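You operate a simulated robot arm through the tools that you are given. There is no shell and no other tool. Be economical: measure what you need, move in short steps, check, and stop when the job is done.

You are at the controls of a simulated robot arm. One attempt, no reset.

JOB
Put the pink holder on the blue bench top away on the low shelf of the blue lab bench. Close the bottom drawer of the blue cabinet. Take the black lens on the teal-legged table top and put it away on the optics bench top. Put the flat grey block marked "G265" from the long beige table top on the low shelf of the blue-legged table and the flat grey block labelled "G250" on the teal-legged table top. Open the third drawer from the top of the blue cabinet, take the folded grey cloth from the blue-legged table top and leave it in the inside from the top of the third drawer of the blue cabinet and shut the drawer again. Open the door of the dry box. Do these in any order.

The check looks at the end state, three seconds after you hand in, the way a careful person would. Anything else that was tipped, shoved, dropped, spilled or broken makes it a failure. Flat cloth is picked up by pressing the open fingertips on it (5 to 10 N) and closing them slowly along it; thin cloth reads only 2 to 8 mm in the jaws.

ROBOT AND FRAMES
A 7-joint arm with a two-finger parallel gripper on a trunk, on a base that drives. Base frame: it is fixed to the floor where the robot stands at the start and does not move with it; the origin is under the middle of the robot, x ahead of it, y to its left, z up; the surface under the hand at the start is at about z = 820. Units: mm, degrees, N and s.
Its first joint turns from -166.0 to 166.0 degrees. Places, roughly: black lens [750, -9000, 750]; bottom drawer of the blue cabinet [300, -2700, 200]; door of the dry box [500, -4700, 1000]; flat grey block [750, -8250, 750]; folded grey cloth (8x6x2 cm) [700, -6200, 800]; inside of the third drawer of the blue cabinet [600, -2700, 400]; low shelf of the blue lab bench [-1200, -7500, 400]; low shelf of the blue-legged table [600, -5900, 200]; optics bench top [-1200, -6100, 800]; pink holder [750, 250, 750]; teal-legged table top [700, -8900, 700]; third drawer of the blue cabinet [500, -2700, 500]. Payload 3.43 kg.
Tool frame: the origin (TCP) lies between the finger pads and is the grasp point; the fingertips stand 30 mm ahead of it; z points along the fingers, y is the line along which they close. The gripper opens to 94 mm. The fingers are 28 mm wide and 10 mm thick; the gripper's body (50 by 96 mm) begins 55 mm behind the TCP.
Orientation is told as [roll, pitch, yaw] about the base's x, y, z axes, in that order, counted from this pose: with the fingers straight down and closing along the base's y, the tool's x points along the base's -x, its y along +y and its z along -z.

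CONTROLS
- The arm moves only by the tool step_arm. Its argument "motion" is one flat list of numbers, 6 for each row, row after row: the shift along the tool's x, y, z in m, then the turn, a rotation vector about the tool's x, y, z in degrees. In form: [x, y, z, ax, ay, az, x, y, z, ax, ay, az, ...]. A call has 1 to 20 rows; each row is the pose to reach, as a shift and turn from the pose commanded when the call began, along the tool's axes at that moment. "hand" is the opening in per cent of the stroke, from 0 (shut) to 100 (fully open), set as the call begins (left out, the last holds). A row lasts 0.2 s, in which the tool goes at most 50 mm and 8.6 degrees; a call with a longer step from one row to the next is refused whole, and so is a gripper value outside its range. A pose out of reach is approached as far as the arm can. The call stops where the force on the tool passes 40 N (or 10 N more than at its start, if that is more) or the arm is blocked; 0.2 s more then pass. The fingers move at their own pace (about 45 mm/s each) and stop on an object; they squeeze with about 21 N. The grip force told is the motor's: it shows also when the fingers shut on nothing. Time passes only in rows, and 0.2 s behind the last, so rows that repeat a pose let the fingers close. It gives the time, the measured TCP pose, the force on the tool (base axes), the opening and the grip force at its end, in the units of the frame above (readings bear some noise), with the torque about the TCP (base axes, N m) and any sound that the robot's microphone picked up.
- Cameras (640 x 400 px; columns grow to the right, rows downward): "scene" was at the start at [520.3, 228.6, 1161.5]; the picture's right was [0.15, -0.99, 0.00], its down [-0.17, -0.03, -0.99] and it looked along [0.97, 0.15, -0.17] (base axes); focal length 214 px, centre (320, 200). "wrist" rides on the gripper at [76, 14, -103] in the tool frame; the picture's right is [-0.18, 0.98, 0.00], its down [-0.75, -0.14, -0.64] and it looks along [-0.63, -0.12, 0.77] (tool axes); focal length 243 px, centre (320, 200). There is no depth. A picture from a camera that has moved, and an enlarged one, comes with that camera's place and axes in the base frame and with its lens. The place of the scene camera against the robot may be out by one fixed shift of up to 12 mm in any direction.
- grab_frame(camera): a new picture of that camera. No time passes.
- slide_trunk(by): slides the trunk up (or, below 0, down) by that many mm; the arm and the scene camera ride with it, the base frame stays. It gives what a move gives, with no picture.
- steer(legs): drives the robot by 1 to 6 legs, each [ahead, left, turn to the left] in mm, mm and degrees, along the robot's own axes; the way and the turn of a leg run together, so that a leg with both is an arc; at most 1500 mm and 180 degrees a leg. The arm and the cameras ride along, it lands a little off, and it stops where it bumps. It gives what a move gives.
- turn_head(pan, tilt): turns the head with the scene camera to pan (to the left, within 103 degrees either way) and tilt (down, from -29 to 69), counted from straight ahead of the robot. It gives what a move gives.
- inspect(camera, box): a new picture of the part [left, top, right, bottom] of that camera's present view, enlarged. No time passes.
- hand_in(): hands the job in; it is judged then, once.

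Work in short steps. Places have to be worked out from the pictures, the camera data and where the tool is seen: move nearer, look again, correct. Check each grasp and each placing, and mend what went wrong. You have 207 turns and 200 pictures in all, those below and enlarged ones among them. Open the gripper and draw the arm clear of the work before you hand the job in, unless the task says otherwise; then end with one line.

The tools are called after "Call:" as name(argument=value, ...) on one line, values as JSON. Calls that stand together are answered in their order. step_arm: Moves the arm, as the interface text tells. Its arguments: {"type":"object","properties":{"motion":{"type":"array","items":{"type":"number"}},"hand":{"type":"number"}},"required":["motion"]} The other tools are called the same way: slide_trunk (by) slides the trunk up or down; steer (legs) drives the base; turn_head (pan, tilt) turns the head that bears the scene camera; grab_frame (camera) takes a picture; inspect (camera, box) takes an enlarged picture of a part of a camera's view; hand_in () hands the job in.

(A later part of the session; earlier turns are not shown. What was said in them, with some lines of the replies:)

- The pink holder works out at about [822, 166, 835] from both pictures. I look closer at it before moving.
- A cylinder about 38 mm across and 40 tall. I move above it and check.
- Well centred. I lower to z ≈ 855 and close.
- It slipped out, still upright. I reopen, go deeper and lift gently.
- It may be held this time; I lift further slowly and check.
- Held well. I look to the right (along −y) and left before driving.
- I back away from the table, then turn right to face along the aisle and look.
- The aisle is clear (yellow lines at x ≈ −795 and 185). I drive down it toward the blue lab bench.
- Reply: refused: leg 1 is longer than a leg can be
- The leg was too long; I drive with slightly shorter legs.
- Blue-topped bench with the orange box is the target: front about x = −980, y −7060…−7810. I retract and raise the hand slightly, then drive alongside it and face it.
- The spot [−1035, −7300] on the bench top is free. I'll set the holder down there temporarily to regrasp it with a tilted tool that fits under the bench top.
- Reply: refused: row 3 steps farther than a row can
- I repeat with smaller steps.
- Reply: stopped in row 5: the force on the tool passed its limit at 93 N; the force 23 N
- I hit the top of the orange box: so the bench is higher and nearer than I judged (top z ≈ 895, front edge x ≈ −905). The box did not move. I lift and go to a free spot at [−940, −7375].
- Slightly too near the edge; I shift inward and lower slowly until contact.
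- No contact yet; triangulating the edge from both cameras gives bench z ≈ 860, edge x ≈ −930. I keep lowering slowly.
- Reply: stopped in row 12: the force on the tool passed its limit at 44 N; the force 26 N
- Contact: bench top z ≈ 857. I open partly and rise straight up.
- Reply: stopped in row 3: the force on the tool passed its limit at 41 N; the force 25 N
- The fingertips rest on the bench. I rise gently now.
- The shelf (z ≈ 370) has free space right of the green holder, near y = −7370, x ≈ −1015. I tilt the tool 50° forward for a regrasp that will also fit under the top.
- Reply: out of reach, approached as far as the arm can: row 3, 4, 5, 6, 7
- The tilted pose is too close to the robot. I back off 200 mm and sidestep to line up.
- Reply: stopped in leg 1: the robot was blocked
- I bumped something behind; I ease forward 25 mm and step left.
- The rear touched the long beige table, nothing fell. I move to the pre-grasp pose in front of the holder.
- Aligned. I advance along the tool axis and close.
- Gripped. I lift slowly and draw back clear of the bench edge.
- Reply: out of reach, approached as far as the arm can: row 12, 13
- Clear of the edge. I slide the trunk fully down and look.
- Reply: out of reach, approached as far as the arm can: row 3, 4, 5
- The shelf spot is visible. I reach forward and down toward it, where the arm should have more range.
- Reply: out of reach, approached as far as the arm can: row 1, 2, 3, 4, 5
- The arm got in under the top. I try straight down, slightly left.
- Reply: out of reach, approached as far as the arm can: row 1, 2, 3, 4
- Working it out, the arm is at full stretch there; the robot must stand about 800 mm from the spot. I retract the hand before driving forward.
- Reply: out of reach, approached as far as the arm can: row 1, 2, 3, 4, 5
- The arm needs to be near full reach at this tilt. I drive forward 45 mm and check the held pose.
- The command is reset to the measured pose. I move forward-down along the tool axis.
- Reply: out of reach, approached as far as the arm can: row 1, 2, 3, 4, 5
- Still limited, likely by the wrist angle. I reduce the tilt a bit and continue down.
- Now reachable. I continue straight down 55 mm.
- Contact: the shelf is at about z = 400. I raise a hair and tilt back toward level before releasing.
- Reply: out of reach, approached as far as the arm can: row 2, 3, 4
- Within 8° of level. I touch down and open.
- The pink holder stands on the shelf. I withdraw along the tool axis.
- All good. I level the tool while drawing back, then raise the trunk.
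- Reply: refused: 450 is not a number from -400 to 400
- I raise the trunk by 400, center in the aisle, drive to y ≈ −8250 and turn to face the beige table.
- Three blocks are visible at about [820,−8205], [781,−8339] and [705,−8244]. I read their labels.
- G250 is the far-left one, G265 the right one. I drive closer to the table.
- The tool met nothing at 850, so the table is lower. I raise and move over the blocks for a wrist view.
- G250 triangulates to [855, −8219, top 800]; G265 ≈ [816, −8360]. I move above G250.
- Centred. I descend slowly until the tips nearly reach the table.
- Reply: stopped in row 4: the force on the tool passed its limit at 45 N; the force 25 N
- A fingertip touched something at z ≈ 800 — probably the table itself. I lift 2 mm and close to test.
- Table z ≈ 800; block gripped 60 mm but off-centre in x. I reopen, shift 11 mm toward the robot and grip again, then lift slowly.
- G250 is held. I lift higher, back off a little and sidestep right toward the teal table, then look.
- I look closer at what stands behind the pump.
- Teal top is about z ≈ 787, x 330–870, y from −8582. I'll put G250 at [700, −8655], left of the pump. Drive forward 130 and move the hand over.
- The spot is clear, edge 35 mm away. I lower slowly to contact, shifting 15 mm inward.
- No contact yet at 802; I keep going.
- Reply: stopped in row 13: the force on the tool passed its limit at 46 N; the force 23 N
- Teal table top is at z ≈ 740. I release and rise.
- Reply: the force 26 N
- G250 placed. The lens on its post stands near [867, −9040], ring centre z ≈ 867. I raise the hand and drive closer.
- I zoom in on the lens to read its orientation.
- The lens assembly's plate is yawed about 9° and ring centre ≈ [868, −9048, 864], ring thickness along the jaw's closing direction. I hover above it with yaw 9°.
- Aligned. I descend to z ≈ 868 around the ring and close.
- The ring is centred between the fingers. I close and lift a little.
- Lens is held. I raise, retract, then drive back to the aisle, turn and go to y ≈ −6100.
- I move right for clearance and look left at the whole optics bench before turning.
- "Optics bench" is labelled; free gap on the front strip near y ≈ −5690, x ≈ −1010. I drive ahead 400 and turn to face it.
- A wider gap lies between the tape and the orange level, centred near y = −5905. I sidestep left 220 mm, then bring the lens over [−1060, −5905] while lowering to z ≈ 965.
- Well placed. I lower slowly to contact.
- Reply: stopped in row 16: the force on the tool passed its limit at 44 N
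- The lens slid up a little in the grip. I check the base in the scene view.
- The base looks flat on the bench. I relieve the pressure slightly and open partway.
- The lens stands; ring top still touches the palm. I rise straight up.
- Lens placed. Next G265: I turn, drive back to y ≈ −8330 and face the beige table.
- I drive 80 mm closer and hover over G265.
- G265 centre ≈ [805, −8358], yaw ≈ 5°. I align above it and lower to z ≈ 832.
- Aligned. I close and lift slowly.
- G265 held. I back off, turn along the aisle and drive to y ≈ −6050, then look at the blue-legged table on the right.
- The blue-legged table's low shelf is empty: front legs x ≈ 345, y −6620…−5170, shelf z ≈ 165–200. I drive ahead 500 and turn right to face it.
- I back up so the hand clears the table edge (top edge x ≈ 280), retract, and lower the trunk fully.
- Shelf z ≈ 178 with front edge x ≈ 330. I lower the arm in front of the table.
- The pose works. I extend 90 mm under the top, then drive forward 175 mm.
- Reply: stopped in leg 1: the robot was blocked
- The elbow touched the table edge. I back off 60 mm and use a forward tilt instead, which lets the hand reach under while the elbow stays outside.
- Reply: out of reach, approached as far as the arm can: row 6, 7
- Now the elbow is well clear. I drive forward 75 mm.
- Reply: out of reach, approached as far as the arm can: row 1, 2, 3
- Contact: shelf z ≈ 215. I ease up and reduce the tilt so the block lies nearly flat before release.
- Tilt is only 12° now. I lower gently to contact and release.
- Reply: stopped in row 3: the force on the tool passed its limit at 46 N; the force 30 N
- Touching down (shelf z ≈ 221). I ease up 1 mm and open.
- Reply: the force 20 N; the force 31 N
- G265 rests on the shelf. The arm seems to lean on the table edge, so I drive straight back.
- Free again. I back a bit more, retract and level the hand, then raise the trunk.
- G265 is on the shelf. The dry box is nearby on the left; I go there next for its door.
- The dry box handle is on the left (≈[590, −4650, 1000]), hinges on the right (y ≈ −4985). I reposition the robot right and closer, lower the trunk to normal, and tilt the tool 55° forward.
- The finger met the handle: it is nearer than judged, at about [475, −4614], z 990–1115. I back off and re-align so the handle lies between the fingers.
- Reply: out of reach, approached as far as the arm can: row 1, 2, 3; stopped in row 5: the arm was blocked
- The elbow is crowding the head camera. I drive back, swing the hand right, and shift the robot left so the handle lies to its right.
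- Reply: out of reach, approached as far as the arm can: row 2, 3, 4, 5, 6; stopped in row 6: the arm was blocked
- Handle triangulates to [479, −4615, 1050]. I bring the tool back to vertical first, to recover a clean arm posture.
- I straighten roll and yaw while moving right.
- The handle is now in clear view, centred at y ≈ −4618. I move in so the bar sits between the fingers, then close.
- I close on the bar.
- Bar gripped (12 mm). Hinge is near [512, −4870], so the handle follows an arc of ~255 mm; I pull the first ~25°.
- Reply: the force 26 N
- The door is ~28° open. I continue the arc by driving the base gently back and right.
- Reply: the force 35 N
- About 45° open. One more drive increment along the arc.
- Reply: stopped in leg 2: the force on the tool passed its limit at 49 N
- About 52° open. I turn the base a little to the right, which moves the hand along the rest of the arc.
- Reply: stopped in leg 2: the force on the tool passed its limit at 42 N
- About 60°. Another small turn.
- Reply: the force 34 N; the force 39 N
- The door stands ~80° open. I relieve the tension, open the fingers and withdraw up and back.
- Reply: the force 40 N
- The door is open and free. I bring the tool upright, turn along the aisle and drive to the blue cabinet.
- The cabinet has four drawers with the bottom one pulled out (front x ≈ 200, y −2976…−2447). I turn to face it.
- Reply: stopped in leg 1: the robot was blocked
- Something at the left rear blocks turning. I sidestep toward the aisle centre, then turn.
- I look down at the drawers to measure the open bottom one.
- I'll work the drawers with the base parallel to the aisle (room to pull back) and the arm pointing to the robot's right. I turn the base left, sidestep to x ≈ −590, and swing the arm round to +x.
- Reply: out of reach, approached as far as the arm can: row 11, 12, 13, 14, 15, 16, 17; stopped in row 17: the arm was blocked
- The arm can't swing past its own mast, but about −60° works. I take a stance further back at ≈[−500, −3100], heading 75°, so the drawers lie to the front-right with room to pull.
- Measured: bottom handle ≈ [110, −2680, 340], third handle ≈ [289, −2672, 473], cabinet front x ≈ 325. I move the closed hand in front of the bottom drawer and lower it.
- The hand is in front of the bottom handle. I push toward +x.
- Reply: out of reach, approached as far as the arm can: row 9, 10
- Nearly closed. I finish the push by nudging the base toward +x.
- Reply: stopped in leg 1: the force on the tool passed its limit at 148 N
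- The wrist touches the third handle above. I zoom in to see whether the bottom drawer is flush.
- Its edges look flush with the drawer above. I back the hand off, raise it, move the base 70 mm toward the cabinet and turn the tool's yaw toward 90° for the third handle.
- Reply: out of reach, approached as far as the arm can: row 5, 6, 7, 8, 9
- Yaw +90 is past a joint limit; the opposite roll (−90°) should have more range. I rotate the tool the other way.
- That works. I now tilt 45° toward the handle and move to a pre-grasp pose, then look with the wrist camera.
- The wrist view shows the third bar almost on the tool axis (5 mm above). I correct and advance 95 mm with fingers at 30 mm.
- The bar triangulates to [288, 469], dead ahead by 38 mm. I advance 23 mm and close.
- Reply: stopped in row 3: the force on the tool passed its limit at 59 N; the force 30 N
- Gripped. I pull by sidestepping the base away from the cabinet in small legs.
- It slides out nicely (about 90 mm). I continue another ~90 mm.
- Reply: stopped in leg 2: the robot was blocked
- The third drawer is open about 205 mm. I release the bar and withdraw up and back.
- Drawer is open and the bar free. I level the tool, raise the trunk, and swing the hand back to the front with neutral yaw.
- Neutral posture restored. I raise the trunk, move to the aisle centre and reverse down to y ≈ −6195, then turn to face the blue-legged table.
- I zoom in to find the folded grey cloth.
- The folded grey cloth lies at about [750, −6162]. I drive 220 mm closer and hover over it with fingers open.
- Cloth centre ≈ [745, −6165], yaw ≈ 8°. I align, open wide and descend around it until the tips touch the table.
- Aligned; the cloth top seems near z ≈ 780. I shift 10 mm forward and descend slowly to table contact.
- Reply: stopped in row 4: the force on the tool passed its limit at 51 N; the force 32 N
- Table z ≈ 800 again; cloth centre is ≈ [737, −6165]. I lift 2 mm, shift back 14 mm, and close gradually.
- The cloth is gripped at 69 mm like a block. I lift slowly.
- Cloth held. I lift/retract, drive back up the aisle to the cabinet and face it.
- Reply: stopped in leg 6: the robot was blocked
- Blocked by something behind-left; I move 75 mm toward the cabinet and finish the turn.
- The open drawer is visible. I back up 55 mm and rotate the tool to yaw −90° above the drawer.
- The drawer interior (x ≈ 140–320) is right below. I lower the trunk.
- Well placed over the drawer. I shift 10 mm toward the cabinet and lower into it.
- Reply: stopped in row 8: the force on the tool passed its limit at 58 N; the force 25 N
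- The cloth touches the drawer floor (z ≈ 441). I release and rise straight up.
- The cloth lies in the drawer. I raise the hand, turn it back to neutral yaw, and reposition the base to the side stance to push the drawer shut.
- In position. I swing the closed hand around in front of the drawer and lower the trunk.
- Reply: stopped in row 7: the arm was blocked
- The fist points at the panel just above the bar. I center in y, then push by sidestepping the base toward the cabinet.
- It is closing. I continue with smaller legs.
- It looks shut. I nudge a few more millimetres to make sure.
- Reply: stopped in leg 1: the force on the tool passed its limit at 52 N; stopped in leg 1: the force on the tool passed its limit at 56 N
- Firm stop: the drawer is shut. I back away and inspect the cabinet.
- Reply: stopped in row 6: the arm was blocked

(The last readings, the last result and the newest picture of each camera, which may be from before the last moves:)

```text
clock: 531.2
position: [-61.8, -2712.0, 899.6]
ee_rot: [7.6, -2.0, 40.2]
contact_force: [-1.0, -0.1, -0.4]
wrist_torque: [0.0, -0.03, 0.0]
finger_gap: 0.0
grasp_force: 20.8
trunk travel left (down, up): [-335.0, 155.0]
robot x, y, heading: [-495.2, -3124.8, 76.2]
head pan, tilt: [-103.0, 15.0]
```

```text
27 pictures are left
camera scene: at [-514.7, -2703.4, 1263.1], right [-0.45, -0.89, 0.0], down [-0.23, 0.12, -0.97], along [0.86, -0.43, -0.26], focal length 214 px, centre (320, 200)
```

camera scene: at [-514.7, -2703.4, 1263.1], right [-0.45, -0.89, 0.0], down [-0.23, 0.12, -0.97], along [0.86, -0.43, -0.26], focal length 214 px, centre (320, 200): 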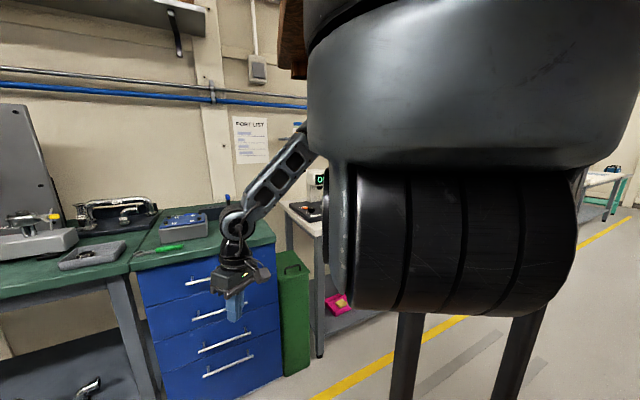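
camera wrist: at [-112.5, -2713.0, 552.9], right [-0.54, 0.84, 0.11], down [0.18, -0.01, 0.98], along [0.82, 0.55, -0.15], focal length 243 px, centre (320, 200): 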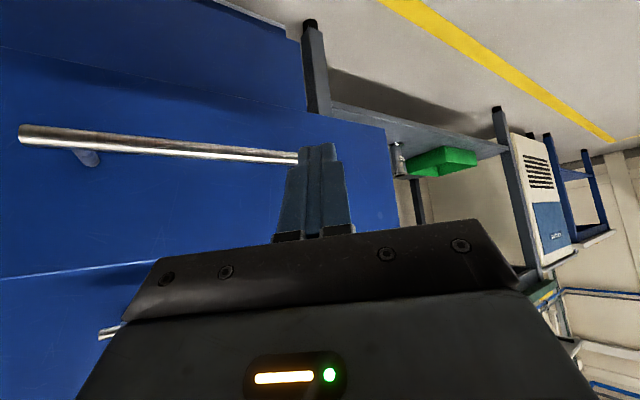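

Both drawers are flush. I open the gripper and look at the −x side, where the base was blocked, to check nothing was disturbed.

Call:
step_arm(motion=[0, 0.02, -0.02, 0, 0, 0, 0, 0.05, -0.05, 0, 0, 0, 0, 0.09, -0.07, 0, 0, 0, 0, 0.13, -0.08, 0, 0, 0], hand=100)

Call:
turn_head(pan=100, tilt=35)

Call:
grab_frame(camera="scene")

```text
clock: 532.4
position: [-158.1, -2616.8, 981.6]
ee_rot: [13.2, 0.4, 39.2]
contact_force: [-0.2, 0.4, -0.3]
wrist_torque: [0.06, 0.0, -0.04]
finger_gap: 93.9
grasp_force: 0.0
trunk travel left (down, up): [-335.0, 155.0]
robot x, y, heading: [-497.2, -3119.3, 76.2]
head pan, tilt: [-103.0, 15.0]
stopped in row 4: the arm was blocked; the commanded pose is now the measured one
```

```text
clock: 535.4
position: [-158.5, -2616.3, 980.8]
ee_rot: [13.0, 0.5, 39.0]
contact_force: [0.3, -0.3, -0.1]
wrist_torque: [0.01, -0.02, 0.0]
finger_gap: 94.0
grasp_force: 0.1
trunk travel left (down, up): [-335.0, 155.0]
robot x, y, heading: [-495.2, -3124.3, 76.2]
head pan, tilt: [100.0, 35.0]
```

```text
26 pictures are left
camera scene: at [-685.7, -2655.4, 1231.1], right [0.07, 1.0, 0.0], down [0.57, -0.04, -0.82], along [-0.82, 0.05, -0.57], focal length 214 px, centre (320, 200)
```

scene: 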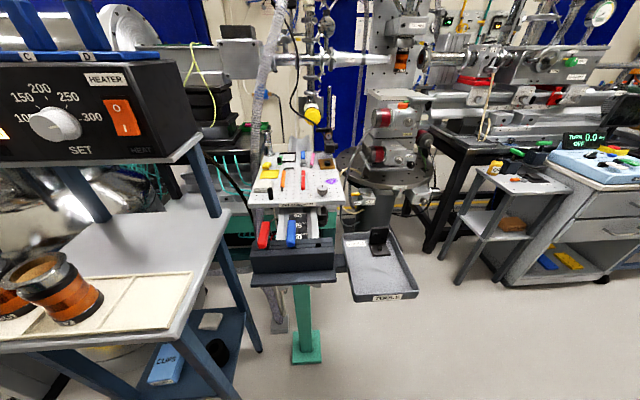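

I zoom in on the nearby table to check.

Call:
inspect(camera="scene", box=[0, 180, 260, 390])

```text
1.90 times, centred on (130, 285) of scene
camera zoom: at [-685.7, -2655.4, 1231.1], right [0.07, 1.0, 0.0], down [0.57, -0.04, -0.82], along [-0.82, 0.05, -0.57], focal length 408 px, centre (682, 38)
```

zoom: 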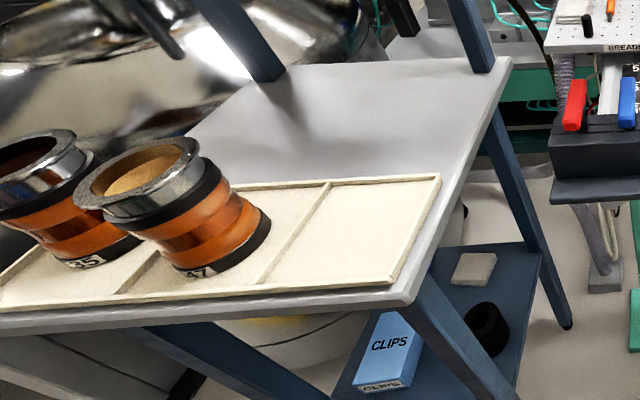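

Everything stands upright there. I make one last check of the dry box door by reversing down the aisle.

Call:
steer(legs=[[20, -85, 0], [0, 0, 14], [-1300, 0, 0]])

Call:
turn_head(pan=-60, tilt=15)

Call:
grab_frame(camera="scene")

```text
clock: 543.4
position: [-202.5, -3849.5, 981.7]
ee_rot: [13.1, 0.5, 52.9]
contact_force: [0.3, -0.1, -0.3]
wrist_torque: [0.02, -0.01, 0.01]
finger_gap: 94.0
grasp_force: 0.1
trunk travel left (down, up): [-335.0, 155.0]
robot x, y, heading: [-411.4, -4420.2, 90.1]
head pan, tilt: [100.0, 35.0]
```

```text
clock: 545.9
position: [-201.9, -3848.1, 980.5]
ee_rot: [13.3, 0.5, 52.9]
contact_force: [-0.5, -0.2, -0.2]
wrist_torque: [0.01, -0.01, 0.0]
finger_gap: 94.2
grasp_force: 0.2
trunk travel left (down, up): [-335.0, 155.0]
robot x, y, heading: [-411.7, -4418.8, 90.0]
head pan, tilt: [-60.0, 15.0]
```

```text
24 pictures are left
camera scene: at [-537.6, -3952.1, 1263.1], right [0.5, -0.87, 0.0], down [-0.22, -0.13, -0.97], along [0.84, 0.48, -0.26], focal length 214 px, centre (320, 200)
```

scene: 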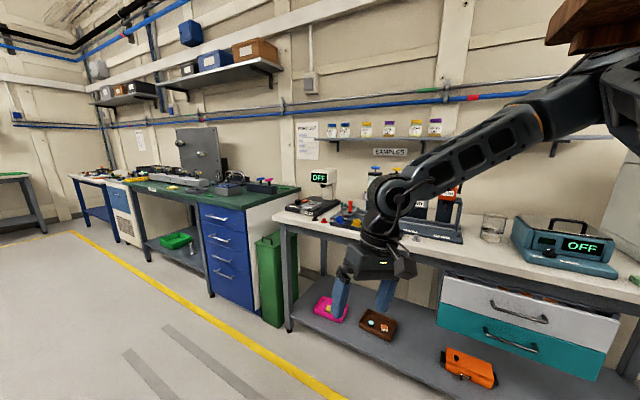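

Need to be further back to see it; I reverse 900 mm more.

Call:
steer(legs=[[-900, 0, 0]])

Call:
grab_frame(camera="scene")

```text
clock: 550.6
position: [-199.4, -4745.5, 980.8]
ee_rot: [13.2, 0.5, 51.5]
contact_force: [0.1, 0.6, -0.8]
wrist_torque: [0.03, 0.03, -0.01]
finger_gap: 94.2
grasp_force: 0.2
trunk travel left (down, up): [-335.0, 155.0]
robot x, y, heading: [-423.9, -5310.9, 88.7]
head pan, tilt: [-60.0, 15.0]
```

```text
23 pictures are left
camera scene: at [-537.5, -4840.0, 1263.1], right [0.48, -0.88, 0.0], down [-0.23, -0.12, -0.97], along [0.85, 0.46, -0.26], focal length 214 px, centre (320, 200)
```

scene: 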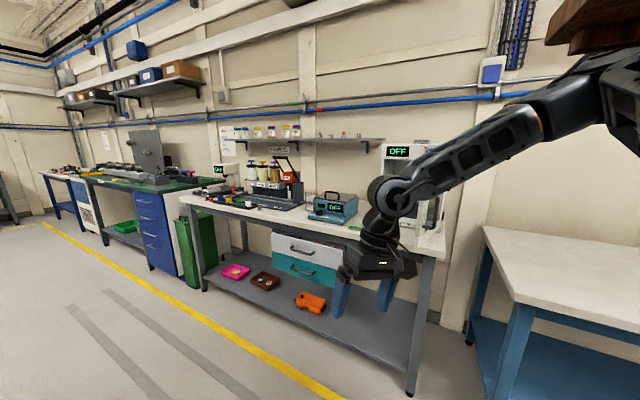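

Call:
inspect(camera="scene", box=[360, 130, 460, 260])

Call:
steer(legs=[[250, 0, 0]])

Call:
turn_head(pan=-85, tilt=15)

Call:
grab_frame(camera="scene")

```text
3.08 times, centred on (410, 195) of scene
camera zoom: at [-537.5, -4840.0, 1263.1], right [0.48, -0.88, 0.0], down [-0.23, -0.12, -0.97], along [0.85, 0.46, -0.26], focal length 660 px, centre (43, 215)
```

zoom: 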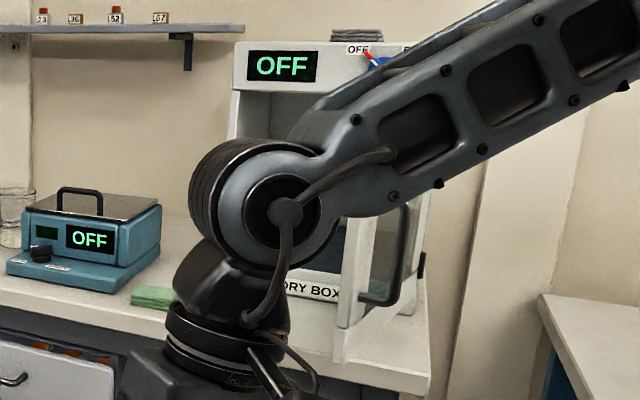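

```text
clock: 552.4
position: [-194.2, -4495.0, 980.3]
ee_rot: [13.3, 0.5, 51.5]
contact_force: [0.0, -0.5, -0.5]
wrist_torque: [0.04, -0.01, 0.0]
finger_gap: 94.0
grasp_force: 0.0
trunk travel left (down, up): [-335.0, 155.0]
robot x, y, heading: [-416.1, -5061.9, 88.9]
head pan, tilt: [-60.0, 15.0]
```

```text
clock: 553.3
position: [-194.3, -4495.9, 980.4]
ee_rot: [13.3, 0.5, 51.5]
contact_force: [0.2, 0.6, 0.0]
wrist_torque: [-0.02, -0.03, 0.0]
finger_gap: 94.0
grasp_force: 0.1
trunk travel left (down, up): [-335.0, 155.0]
robot x, y, heading: [-415.0, -5061.6, 88.4]
head pan, tilt: [-85.0, 15.0]
```

```text
21 pictures are left
camera scene: at [-520.4, -4630.0, 1263.1], right [0.06, -1.0, 0.0], down [-0.26, -0.02, -0.97], along [0.96, 0.06, -0.26], focal length 214 px, centre (320, 200)
```

scene: 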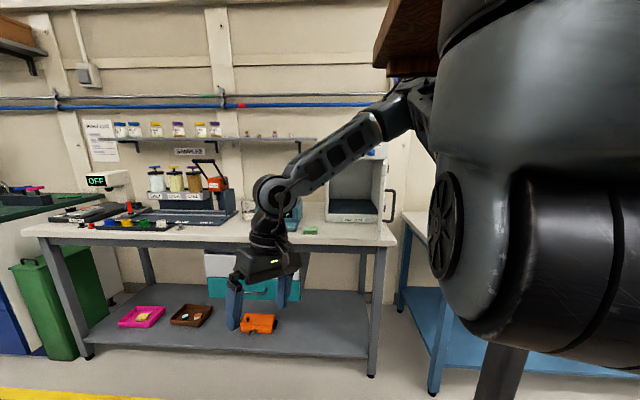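

The dry box door is still wide open, all drawers are shut, the gripper is open and the arm is clear. I hand in.

Call:
hand_in()

```text
The job is handed in.
```

I did every step of the job and handed it in; the check's verdict has not come back. The pink holder, lens, both grey blocks and the cloth are in their places, the bottom and third drawers are shut, and the dry box door is open. Along the way I bumped the orange box, the handles and a few table edges; nothing I saw afterwards had moved or fallen.
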